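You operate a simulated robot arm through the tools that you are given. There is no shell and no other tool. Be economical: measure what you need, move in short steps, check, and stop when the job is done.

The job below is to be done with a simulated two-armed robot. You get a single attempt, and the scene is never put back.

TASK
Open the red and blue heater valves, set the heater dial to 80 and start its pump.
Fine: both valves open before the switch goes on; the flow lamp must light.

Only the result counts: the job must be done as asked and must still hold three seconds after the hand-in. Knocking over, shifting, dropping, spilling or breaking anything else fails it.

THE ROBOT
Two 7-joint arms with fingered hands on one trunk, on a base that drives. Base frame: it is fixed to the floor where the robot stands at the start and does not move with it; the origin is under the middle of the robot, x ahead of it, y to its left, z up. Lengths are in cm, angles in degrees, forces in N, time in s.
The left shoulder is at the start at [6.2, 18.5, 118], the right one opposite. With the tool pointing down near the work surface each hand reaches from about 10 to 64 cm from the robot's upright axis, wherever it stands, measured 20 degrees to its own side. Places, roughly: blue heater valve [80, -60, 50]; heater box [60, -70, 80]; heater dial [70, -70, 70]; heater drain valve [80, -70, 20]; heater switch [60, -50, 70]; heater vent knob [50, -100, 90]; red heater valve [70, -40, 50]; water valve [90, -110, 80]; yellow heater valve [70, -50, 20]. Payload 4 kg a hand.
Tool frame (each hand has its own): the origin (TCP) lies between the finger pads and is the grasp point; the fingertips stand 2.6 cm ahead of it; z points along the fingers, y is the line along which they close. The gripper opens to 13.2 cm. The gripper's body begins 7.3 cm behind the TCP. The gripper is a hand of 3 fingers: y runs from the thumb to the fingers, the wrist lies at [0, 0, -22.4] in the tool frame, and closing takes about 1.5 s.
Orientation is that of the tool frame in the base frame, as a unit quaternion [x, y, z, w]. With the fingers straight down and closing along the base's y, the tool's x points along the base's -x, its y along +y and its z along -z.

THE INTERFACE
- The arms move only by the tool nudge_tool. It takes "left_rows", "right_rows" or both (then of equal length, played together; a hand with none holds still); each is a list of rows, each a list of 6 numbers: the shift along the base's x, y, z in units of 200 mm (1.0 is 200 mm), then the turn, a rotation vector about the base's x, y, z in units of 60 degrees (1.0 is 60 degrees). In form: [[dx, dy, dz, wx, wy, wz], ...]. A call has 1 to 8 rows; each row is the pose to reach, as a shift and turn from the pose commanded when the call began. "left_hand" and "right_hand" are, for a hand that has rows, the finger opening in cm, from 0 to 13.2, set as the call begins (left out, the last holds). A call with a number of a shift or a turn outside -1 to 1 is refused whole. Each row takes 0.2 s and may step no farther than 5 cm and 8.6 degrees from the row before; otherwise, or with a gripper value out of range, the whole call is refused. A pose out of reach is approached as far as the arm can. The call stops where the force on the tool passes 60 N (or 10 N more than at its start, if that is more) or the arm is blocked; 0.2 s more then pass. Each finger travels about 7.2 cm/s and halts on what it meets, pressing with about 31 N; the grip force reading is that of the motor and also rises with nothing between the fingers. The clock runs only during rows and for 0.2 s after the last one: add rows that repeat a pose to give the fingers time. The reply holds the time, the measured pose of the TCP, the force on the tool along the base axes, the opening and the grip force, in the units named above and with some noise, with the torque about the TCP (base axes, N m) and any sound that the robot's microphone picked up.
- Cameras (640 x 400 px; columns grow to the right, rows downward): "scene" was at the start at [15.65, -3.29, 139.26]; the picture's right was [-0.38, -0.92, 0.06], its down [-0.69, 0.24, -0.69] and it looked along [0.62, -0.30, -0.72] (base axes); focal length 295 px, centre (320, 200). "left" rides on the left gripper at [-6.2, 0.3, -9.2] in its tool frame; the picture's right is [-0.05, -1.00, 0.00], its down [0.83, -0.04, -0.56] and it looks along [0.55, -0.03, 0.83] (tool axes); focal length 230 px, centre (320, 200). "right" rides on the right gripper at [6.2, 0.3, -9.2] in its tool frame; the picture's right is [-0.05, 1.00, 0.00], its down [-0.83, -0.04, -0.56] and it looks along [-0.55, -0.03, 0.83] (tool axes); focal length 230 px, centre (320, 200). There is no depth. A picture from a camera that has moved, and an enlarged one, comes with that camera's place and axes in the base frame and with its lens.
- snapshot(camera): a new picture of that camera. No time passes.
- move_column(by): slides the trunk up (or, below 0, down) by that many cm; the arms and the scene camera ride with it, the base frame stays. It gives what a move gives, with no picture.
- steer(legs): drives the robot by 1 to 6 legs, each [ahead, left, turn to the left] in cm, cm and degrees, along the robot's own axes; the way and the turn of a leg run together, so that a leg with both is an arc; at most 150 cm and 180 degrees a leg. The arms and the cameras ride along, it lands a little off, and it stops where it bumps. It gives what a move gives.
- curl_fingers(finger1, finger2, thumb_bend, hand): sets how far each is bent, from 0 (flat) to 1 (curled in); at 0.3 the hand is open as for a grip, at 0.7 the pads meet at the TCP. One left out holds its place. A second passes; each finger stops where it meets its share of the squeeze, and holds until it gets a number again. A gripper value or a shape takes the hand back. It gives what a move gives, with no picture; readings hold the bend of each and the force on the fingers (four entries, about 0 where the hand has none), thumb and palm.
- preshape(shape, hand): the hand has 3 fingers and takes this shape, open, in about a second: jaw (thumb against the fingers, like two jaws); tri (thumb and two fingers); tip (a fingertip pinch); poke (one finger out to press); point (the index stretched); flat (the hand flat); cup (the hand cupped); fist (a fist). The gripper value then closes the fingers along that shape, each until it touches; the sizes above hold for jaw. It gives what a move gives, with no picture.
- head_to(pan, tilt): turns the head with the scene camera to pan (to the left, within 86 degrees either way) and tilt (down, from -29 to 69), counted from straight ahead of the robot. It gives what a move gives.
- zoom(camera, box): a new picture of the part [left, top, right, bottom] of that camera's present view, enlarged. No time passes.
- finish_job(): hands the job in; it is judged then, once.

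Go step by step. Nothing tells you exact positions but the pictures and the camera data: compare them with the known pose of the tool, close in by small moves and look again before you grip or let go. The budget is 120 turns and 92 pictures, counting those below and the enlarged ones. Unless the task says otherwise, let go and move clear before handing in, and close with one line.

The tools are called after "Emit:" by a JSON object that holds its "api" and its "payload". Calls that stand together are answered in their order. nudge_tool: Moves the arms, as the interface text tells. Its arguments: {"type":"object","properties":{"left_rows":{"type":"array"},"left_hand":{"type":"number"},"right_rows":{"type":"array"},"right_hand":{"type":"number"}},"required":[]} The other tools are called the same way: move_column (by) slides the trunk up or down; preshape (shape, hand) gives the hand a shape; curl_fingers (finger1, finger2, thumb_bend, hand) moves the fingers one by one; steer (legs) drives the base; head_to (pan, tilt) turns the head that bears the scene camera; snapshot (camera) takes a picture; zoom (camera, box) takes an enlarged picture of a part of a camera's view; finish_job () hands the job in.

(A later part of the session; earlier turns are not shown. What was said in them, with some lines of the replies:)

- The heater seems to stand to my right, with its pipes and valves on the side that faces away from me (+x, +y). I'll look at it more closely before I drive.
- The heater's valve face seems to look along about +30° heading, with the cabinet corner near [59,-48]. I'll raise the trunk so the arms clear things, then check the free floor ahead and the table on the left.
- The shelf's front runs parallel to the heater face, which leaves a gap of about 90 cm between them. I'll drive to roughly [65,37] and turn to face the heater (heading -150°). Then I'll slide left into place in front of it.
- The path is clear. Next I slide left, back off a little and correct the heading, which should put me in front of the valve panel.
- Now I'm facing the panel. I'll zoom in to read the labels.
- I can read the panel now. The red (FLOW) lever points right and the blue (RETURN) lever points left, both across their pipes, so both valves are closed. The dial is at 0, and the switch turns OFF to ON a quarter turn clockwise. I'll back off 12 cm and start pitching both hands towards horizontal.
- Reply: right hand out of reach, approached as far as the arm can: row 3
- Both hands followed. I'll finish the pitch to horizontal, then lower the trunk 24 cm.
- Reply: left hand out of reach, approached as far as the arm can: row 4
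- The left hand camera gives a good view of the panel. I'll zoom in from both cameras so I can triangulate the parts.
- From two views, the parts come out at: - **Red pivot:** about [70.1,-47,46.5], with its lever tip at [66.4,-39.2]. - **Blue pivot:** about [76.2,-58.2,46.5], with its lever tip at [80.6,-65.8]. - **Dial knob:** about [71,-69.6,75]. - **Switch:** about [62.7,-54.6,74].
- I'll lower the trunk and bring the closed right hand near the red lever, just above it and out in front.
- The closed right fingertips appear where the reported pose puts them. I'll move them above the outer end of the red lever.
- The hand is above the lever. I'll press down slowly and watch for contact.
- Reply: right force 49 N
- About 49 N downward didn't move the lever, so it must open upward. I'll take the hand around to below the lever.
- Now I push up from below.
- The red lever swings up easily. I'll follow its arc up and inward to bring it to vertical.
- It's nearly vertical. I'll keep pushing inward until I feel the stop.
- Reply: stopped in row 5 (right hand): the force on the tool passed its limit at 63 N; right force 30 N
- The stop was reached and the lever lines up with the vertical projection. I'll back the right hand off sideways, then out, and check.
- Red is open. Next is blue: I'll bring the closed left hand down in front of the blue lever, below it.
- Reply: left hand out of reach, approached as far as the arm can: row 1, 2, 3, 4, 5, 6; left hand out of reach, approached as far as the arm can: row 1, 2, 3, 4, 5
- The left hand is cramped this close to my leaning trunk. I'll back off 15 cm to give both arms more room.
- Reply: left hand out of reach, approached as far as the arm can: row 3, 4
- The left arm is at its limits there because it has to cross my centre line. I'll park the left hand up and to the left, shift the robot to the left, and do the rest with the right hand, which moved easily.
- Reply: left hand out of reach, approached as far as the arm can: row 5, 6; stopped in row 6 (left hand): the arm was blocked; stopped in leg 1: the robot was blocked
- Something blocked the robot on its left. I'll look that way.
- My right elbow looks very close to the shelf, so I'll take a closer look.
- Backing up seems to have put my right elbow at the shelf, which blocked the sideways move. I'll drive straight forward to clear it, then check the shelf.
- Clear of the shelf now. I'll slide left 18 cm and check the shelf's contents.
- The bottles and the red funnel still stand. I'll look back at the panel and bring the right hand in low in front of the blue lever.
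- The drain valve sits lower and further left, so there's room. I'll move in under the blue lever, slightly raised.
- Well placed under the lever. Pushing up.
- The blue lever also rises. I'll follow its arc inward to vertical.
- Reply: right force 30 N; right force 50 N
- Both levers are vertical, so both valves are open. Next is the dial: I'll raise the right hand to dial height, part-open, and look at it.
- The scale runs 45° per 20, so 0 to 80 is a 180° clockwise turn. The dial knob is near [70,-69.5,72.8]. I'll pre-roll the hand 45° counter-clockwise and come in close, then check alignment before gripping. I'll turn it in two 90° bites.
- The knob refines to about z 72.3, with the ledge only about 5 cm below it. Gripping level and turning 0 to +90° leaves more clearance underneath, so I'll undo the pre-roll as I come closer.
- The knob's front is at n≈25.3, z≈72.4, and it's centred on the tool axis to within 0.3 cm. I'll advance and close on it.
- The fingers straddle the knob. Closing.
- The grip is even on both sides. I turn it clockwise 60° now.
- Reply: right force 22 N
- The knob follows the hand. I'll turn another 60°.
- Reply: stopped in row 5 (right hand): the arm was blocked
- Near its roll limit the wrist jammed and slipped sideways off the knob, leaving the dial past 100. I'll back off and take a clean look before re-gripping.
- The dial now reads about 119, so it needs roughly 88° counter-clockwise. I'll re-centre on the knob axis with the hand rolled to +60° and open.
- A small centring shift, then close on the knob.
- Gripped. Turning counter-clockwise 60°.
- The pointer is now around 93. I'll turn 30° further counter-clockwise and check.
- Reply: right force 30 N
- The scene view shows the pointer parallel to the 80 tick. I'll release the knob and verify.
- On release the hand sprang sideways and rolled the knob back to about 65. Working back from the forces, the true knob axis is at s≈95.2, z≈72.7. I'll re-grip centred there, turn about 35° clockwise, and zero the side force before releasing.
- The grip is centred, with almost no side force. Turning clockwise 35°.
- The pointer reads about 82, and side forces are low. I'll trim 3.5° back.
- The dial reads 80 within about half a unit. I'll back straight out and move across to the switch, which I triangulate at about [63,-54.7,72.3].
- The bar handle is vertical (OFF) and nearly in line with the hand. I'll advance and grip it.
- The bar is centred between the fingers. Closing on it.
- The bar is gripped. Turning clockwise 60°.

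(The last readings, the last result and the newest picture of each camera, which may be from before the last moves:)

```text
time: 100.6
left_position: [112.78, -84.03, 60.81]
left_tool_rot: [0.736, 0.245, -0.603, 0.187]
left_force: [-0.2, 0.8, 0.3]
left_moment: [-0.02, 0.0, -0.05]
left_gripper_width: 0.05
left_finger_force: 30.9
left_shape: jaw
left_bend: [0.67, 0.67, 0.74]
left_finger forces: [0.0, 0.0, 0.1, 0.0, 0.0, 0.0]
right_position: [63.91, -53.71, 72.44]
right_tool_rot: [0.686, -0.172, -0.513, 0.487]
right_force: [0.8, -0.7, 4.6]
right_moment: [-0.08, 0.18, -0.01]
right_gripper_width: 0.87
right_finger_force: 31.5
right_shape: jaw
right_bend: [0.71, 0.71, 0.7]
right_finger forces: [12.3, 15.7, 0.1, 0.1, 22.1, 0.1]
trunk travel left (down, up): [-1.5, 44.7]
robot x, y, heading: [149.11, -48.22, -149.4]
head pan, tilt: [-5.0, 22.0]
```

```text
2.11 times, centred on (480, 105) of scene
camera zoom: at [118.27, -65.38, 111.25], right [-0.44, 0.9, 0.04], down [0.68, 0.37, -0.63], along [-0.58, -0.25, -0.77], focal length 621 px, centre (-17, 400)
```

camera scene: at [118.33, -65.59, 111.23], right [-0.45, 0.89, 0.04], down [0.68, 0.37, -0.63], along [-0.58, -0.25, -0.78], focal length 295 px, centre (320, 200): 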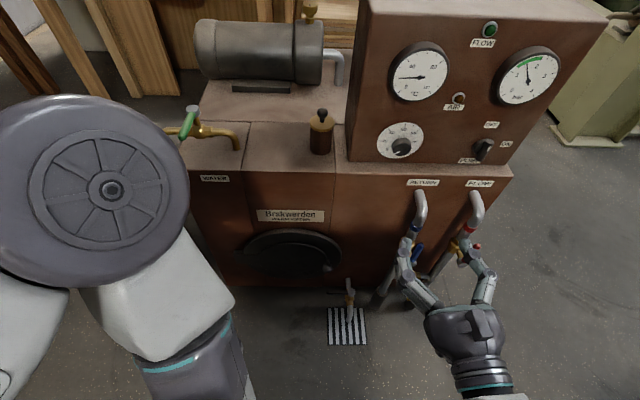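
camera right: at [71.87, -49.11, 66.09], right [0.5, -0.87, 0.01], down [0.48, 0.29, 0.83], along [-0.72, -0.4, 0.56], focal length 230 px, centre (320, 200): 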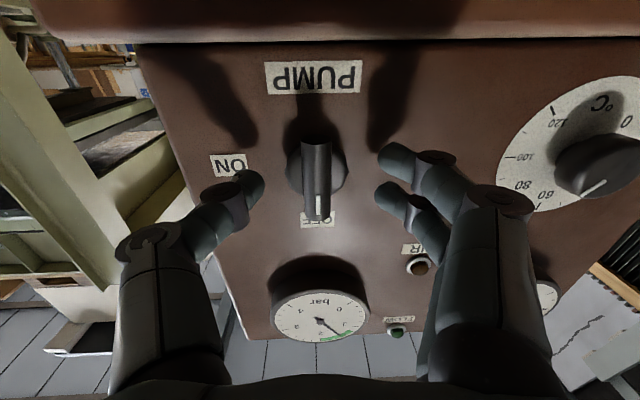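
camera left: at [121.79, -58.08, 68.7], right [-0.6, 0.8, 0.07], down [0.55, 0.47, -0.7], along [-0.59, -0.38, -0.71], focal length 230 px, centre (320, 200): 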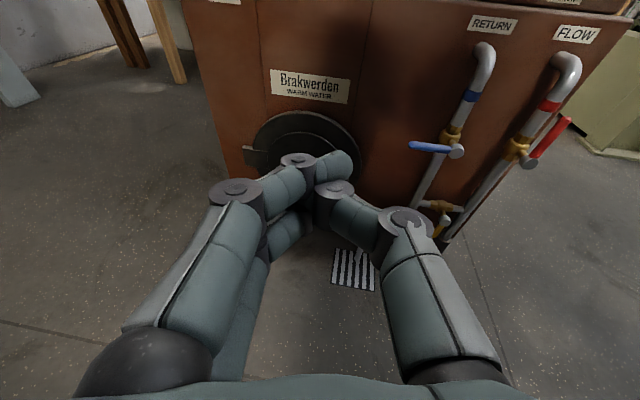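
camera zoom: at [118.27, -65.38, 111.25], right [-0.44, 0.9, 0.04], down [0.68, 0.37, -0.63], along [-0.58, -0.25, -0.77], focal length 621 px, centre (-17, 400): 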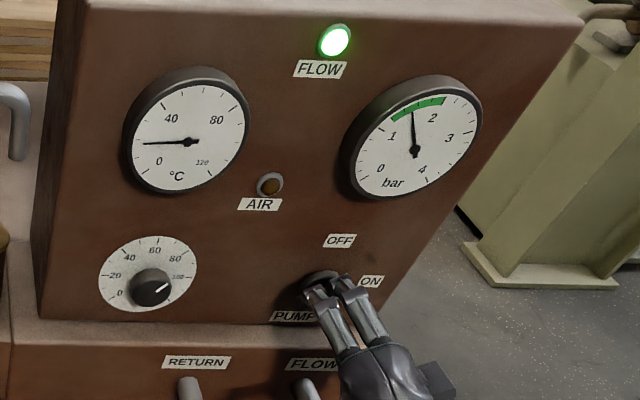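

The FLOW lamp is lit. I'll turn the handle a bit further to seat it at ON, staying short of the wrist limit.

Emit:
{"api": "nudge_tool", "payload": {"right_rows": [[0, 0, 0, -0.1, -0.058, 0], [0, 0, 0, -0.2, -0.116, 0], [0, 0, 0, -0.3, -0.173, 0], [0, 0, 0, -0.36, -0.208, 0]]}}

Emit:
{"api": "snapshot", "payload": {"camera": "right"}}

```text
time: 101.6
left_position: [112.71, -84.08, 60.77]
left_tool_rot: [0.736, 0.245, -0.603, 0.187]
left_force: [0.3, 0.7, 0.3]
left_moment: [0.0, 0.02, 0.0]
left_gripper_width: 0.0
left_finger_force: 31.5
left_shape: jaw
left_bend: [0.67, 0.67, 0.74]
left_finger forces: [0.0, 0.0, 0.0, 0.0, 0.1, 0.1]
right_position: [63.86, -53.75, 72.52]
right_tool_rot: [0.634, -0.316, -0.394, 0.585]
right_force: [1.5, 3.4, 7.0]
right_moment: [-0.15, 0.17, -0.09]
right_gripper_width: 0.89
right_finger_force: 31.4
right_shape: jaw
right_bend: [0.71, 0.71, 0.7]
right_finger forces: [14.5, 16.7, 0.0, 0.0, 21.3, 0.1]
trunk travel left (down, up): [-1.5, 44.7]
robot x, y, heading: [149.02, -48.16, -149.2]
head pan, tilt: [-5.0, 22.0]
```

```text
15 pictures are left
camera right: at [75.0, -54.37, 72.14], right [0.04, -0.07, 1.0], down [0.07, 0.99, 0.07], along [-1.0, 0.07, 0.04], focal length 230 px, centre (320, 200)
```

right: 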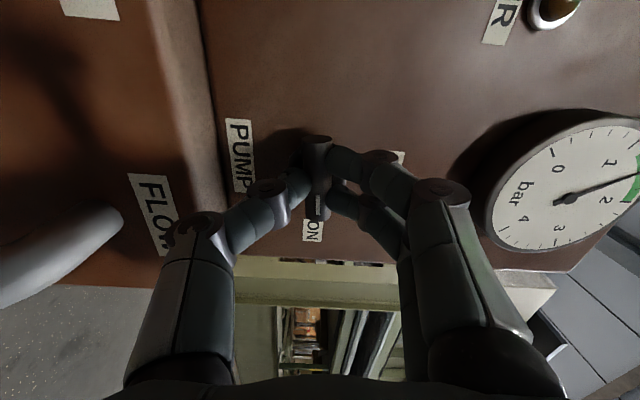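

The handle points at ON. I'll release, back out straight, and check everything.

Emit:
{"api": "nudge_tool", "payload": {"right_rows": [[0, 0, 0, 0, 0, 0], [0, 0, 0, 0, 0, 0], [0, 0, 0, 0, 0, 0], [0, 0, 0, 0, 0, 0]], "right_hand": 6}}

Emit:
{"api": "nudge_tool", "payload": {"right_rows": [[0.15, 0.087, 0, 0, 0, 0], [0.3, 0.173, 0, 0, 0, 0], [0.45, 0.26, 0, 0, 0, 0], [0.6, 0.346, 0, 0, 0, 0], [0.75, 0.433, 0, 0, 0, 0]]}}

Emit:
{"api": "zoom", "payload": {"camera": "scene", "box": [350, 10, 550, 170]}}

Emit:
{"api": "snapshot", "payload": {"camera": "scene"}}

```text
time: 102.6
left_position: [112.71, -84.11, 60.85]
left_tool_rot: [0.736, 0.245, -0.602, 0.187]
left_force: [-0.5, 0.0, 0.6]
left_moment: [-0.01, 0.01, 0.01]
left_gripper_width: 0.02
left_finger_force: 30.7
left_shape: jaw
left_bend: [0.67, 0.67, 0.74]
left_finger forces: [0.1, 0.0, 0.1, 0.0, 0.1, 0.0]
right_position: [63.83, -53.86, 72.45]
right_tool_rot: [0.635, -0.316, -0.394, 0.585]
right_force: [-0.1, 0.4, -1.0]
right_moment: [0.03, 0.01, 0.01]
right_gripper_width: 5.93
right_finger_force: 0.0
right_shape: jaw
right_bend: [0.73, 0.73, 0.7]
right_finger forces: [0.1, 0.1, 0.1, 0.0, 0.0, 0.1]
trunk travel left (down, up): [-1.5, 44.7]
robot x, y, heading: [148.82, -47.89, -149.4]
head pan, tilt: [-5.0, 22.0]
```

```text
time: 103.8
left_position: [112.78, -84.05, 60.8]
left_tool_rot: [0.736, 0.245, -0.602, 0.187]
left_force: [0.1, -0.1, 0.0]
left_moment: [0.01, -0.03, 0.0]
left_gripper_width: 0.0
left_finger_force: 31.4
left_shape: jaw
left_bend: [0.67, 0.67, 0.74]
left_finger forces: [0.1, 0.1, 0.0, 0.0, 0.0, 0.0]
right_position: [78.76, -45.09, 72.45]
right_tool_rot: [0.634, -0.315, -0.394, 0.586]
right_force: [-0.3, 0.2, -0.5]
right_moment: [0.0, -0.06, 0.01]
right_gripper_width: 5.95
right_finger_force: 0.1
right_shape: jaw
right_bend: [0.73, 0.73, 0.7]
right_finger forces: [0.1, 0.0, 0.0, 0.0, 0.0, 0.0]
trunk travel left (down, up): [-1.5, 44.7]
robot x, y, heading: [149.12, -47.78, -149.3]
head pan, tilt: [-5.0, 22.0]
```

```text
2.50 times, centred on (450, 90) of scene
camera zoom: at [118.27, -65.37, 111.25], right [-0.44, 0.9, 0.04], down [0.68, 0.37, -0.63], along [-0.58, -0.25, -0.77], focal length 738 px, centre (-5, 475)
```

zoom: 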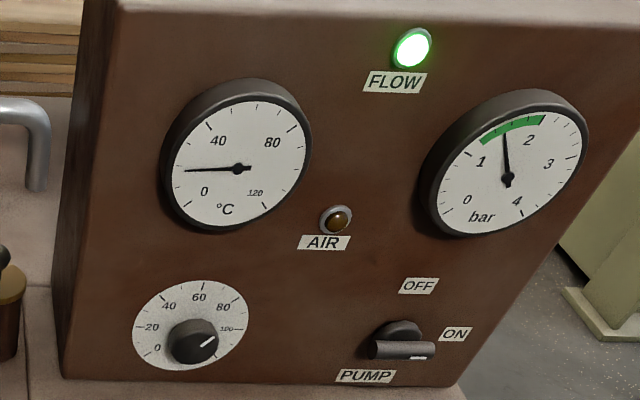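

```text
13 pictures are left
camera scene: at [118.27, -65.37, 111.25], right [-0.44, 0.9, 0.04], down [0.68, 0.37, -0.63], along [-0.58, -0.25, -0.77], focal length 295 px, centre (320, 200)
```

scene: 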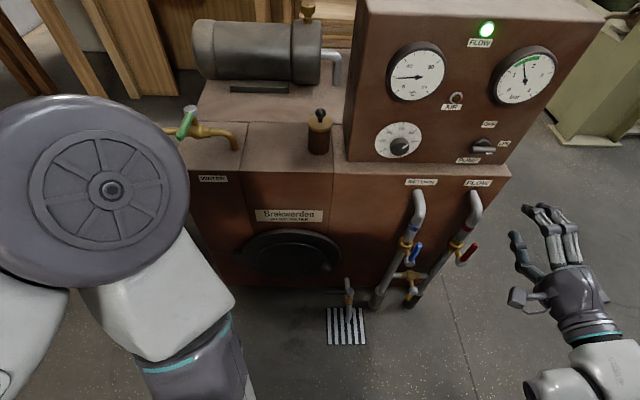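

Lamp lit, switch at ON, both levers vertical. One last close look at the dial.

Emit:
{"api": "zoom", "payload": {"camera": "scene", "box": [370, 110, 440, 170]}}

```text
6.67 times, centred on (405, 140) of scene
camera zoom: at [118.27, -65.37, 111.25], right [-0.44, 0.9, 0.04], down [0.68, 0.37, -0.63], along [-0.58, -0.25, -0.77], focal length 1968 px, centre (-247, 600)
```

zoom: 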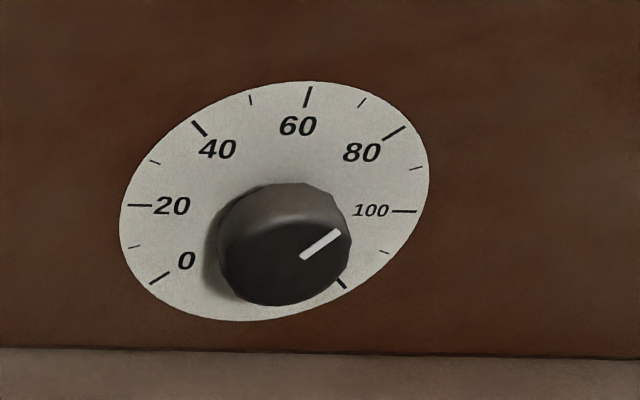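

The pointer is parallel to the 80 tick and the hands are clear of the heater, so I'm handing in.

Emit:
{"api": "finish_job", "payload": {}}

```text
The job is handed in.
```

The red and blue heater valves are open, the dial is at 80 and the pump is on with the flow lamp lit. My right elbow bumped the shelf while I was repositioning; the bottles and the red funnel still stood afterwards, but I couldn't see the grey one.
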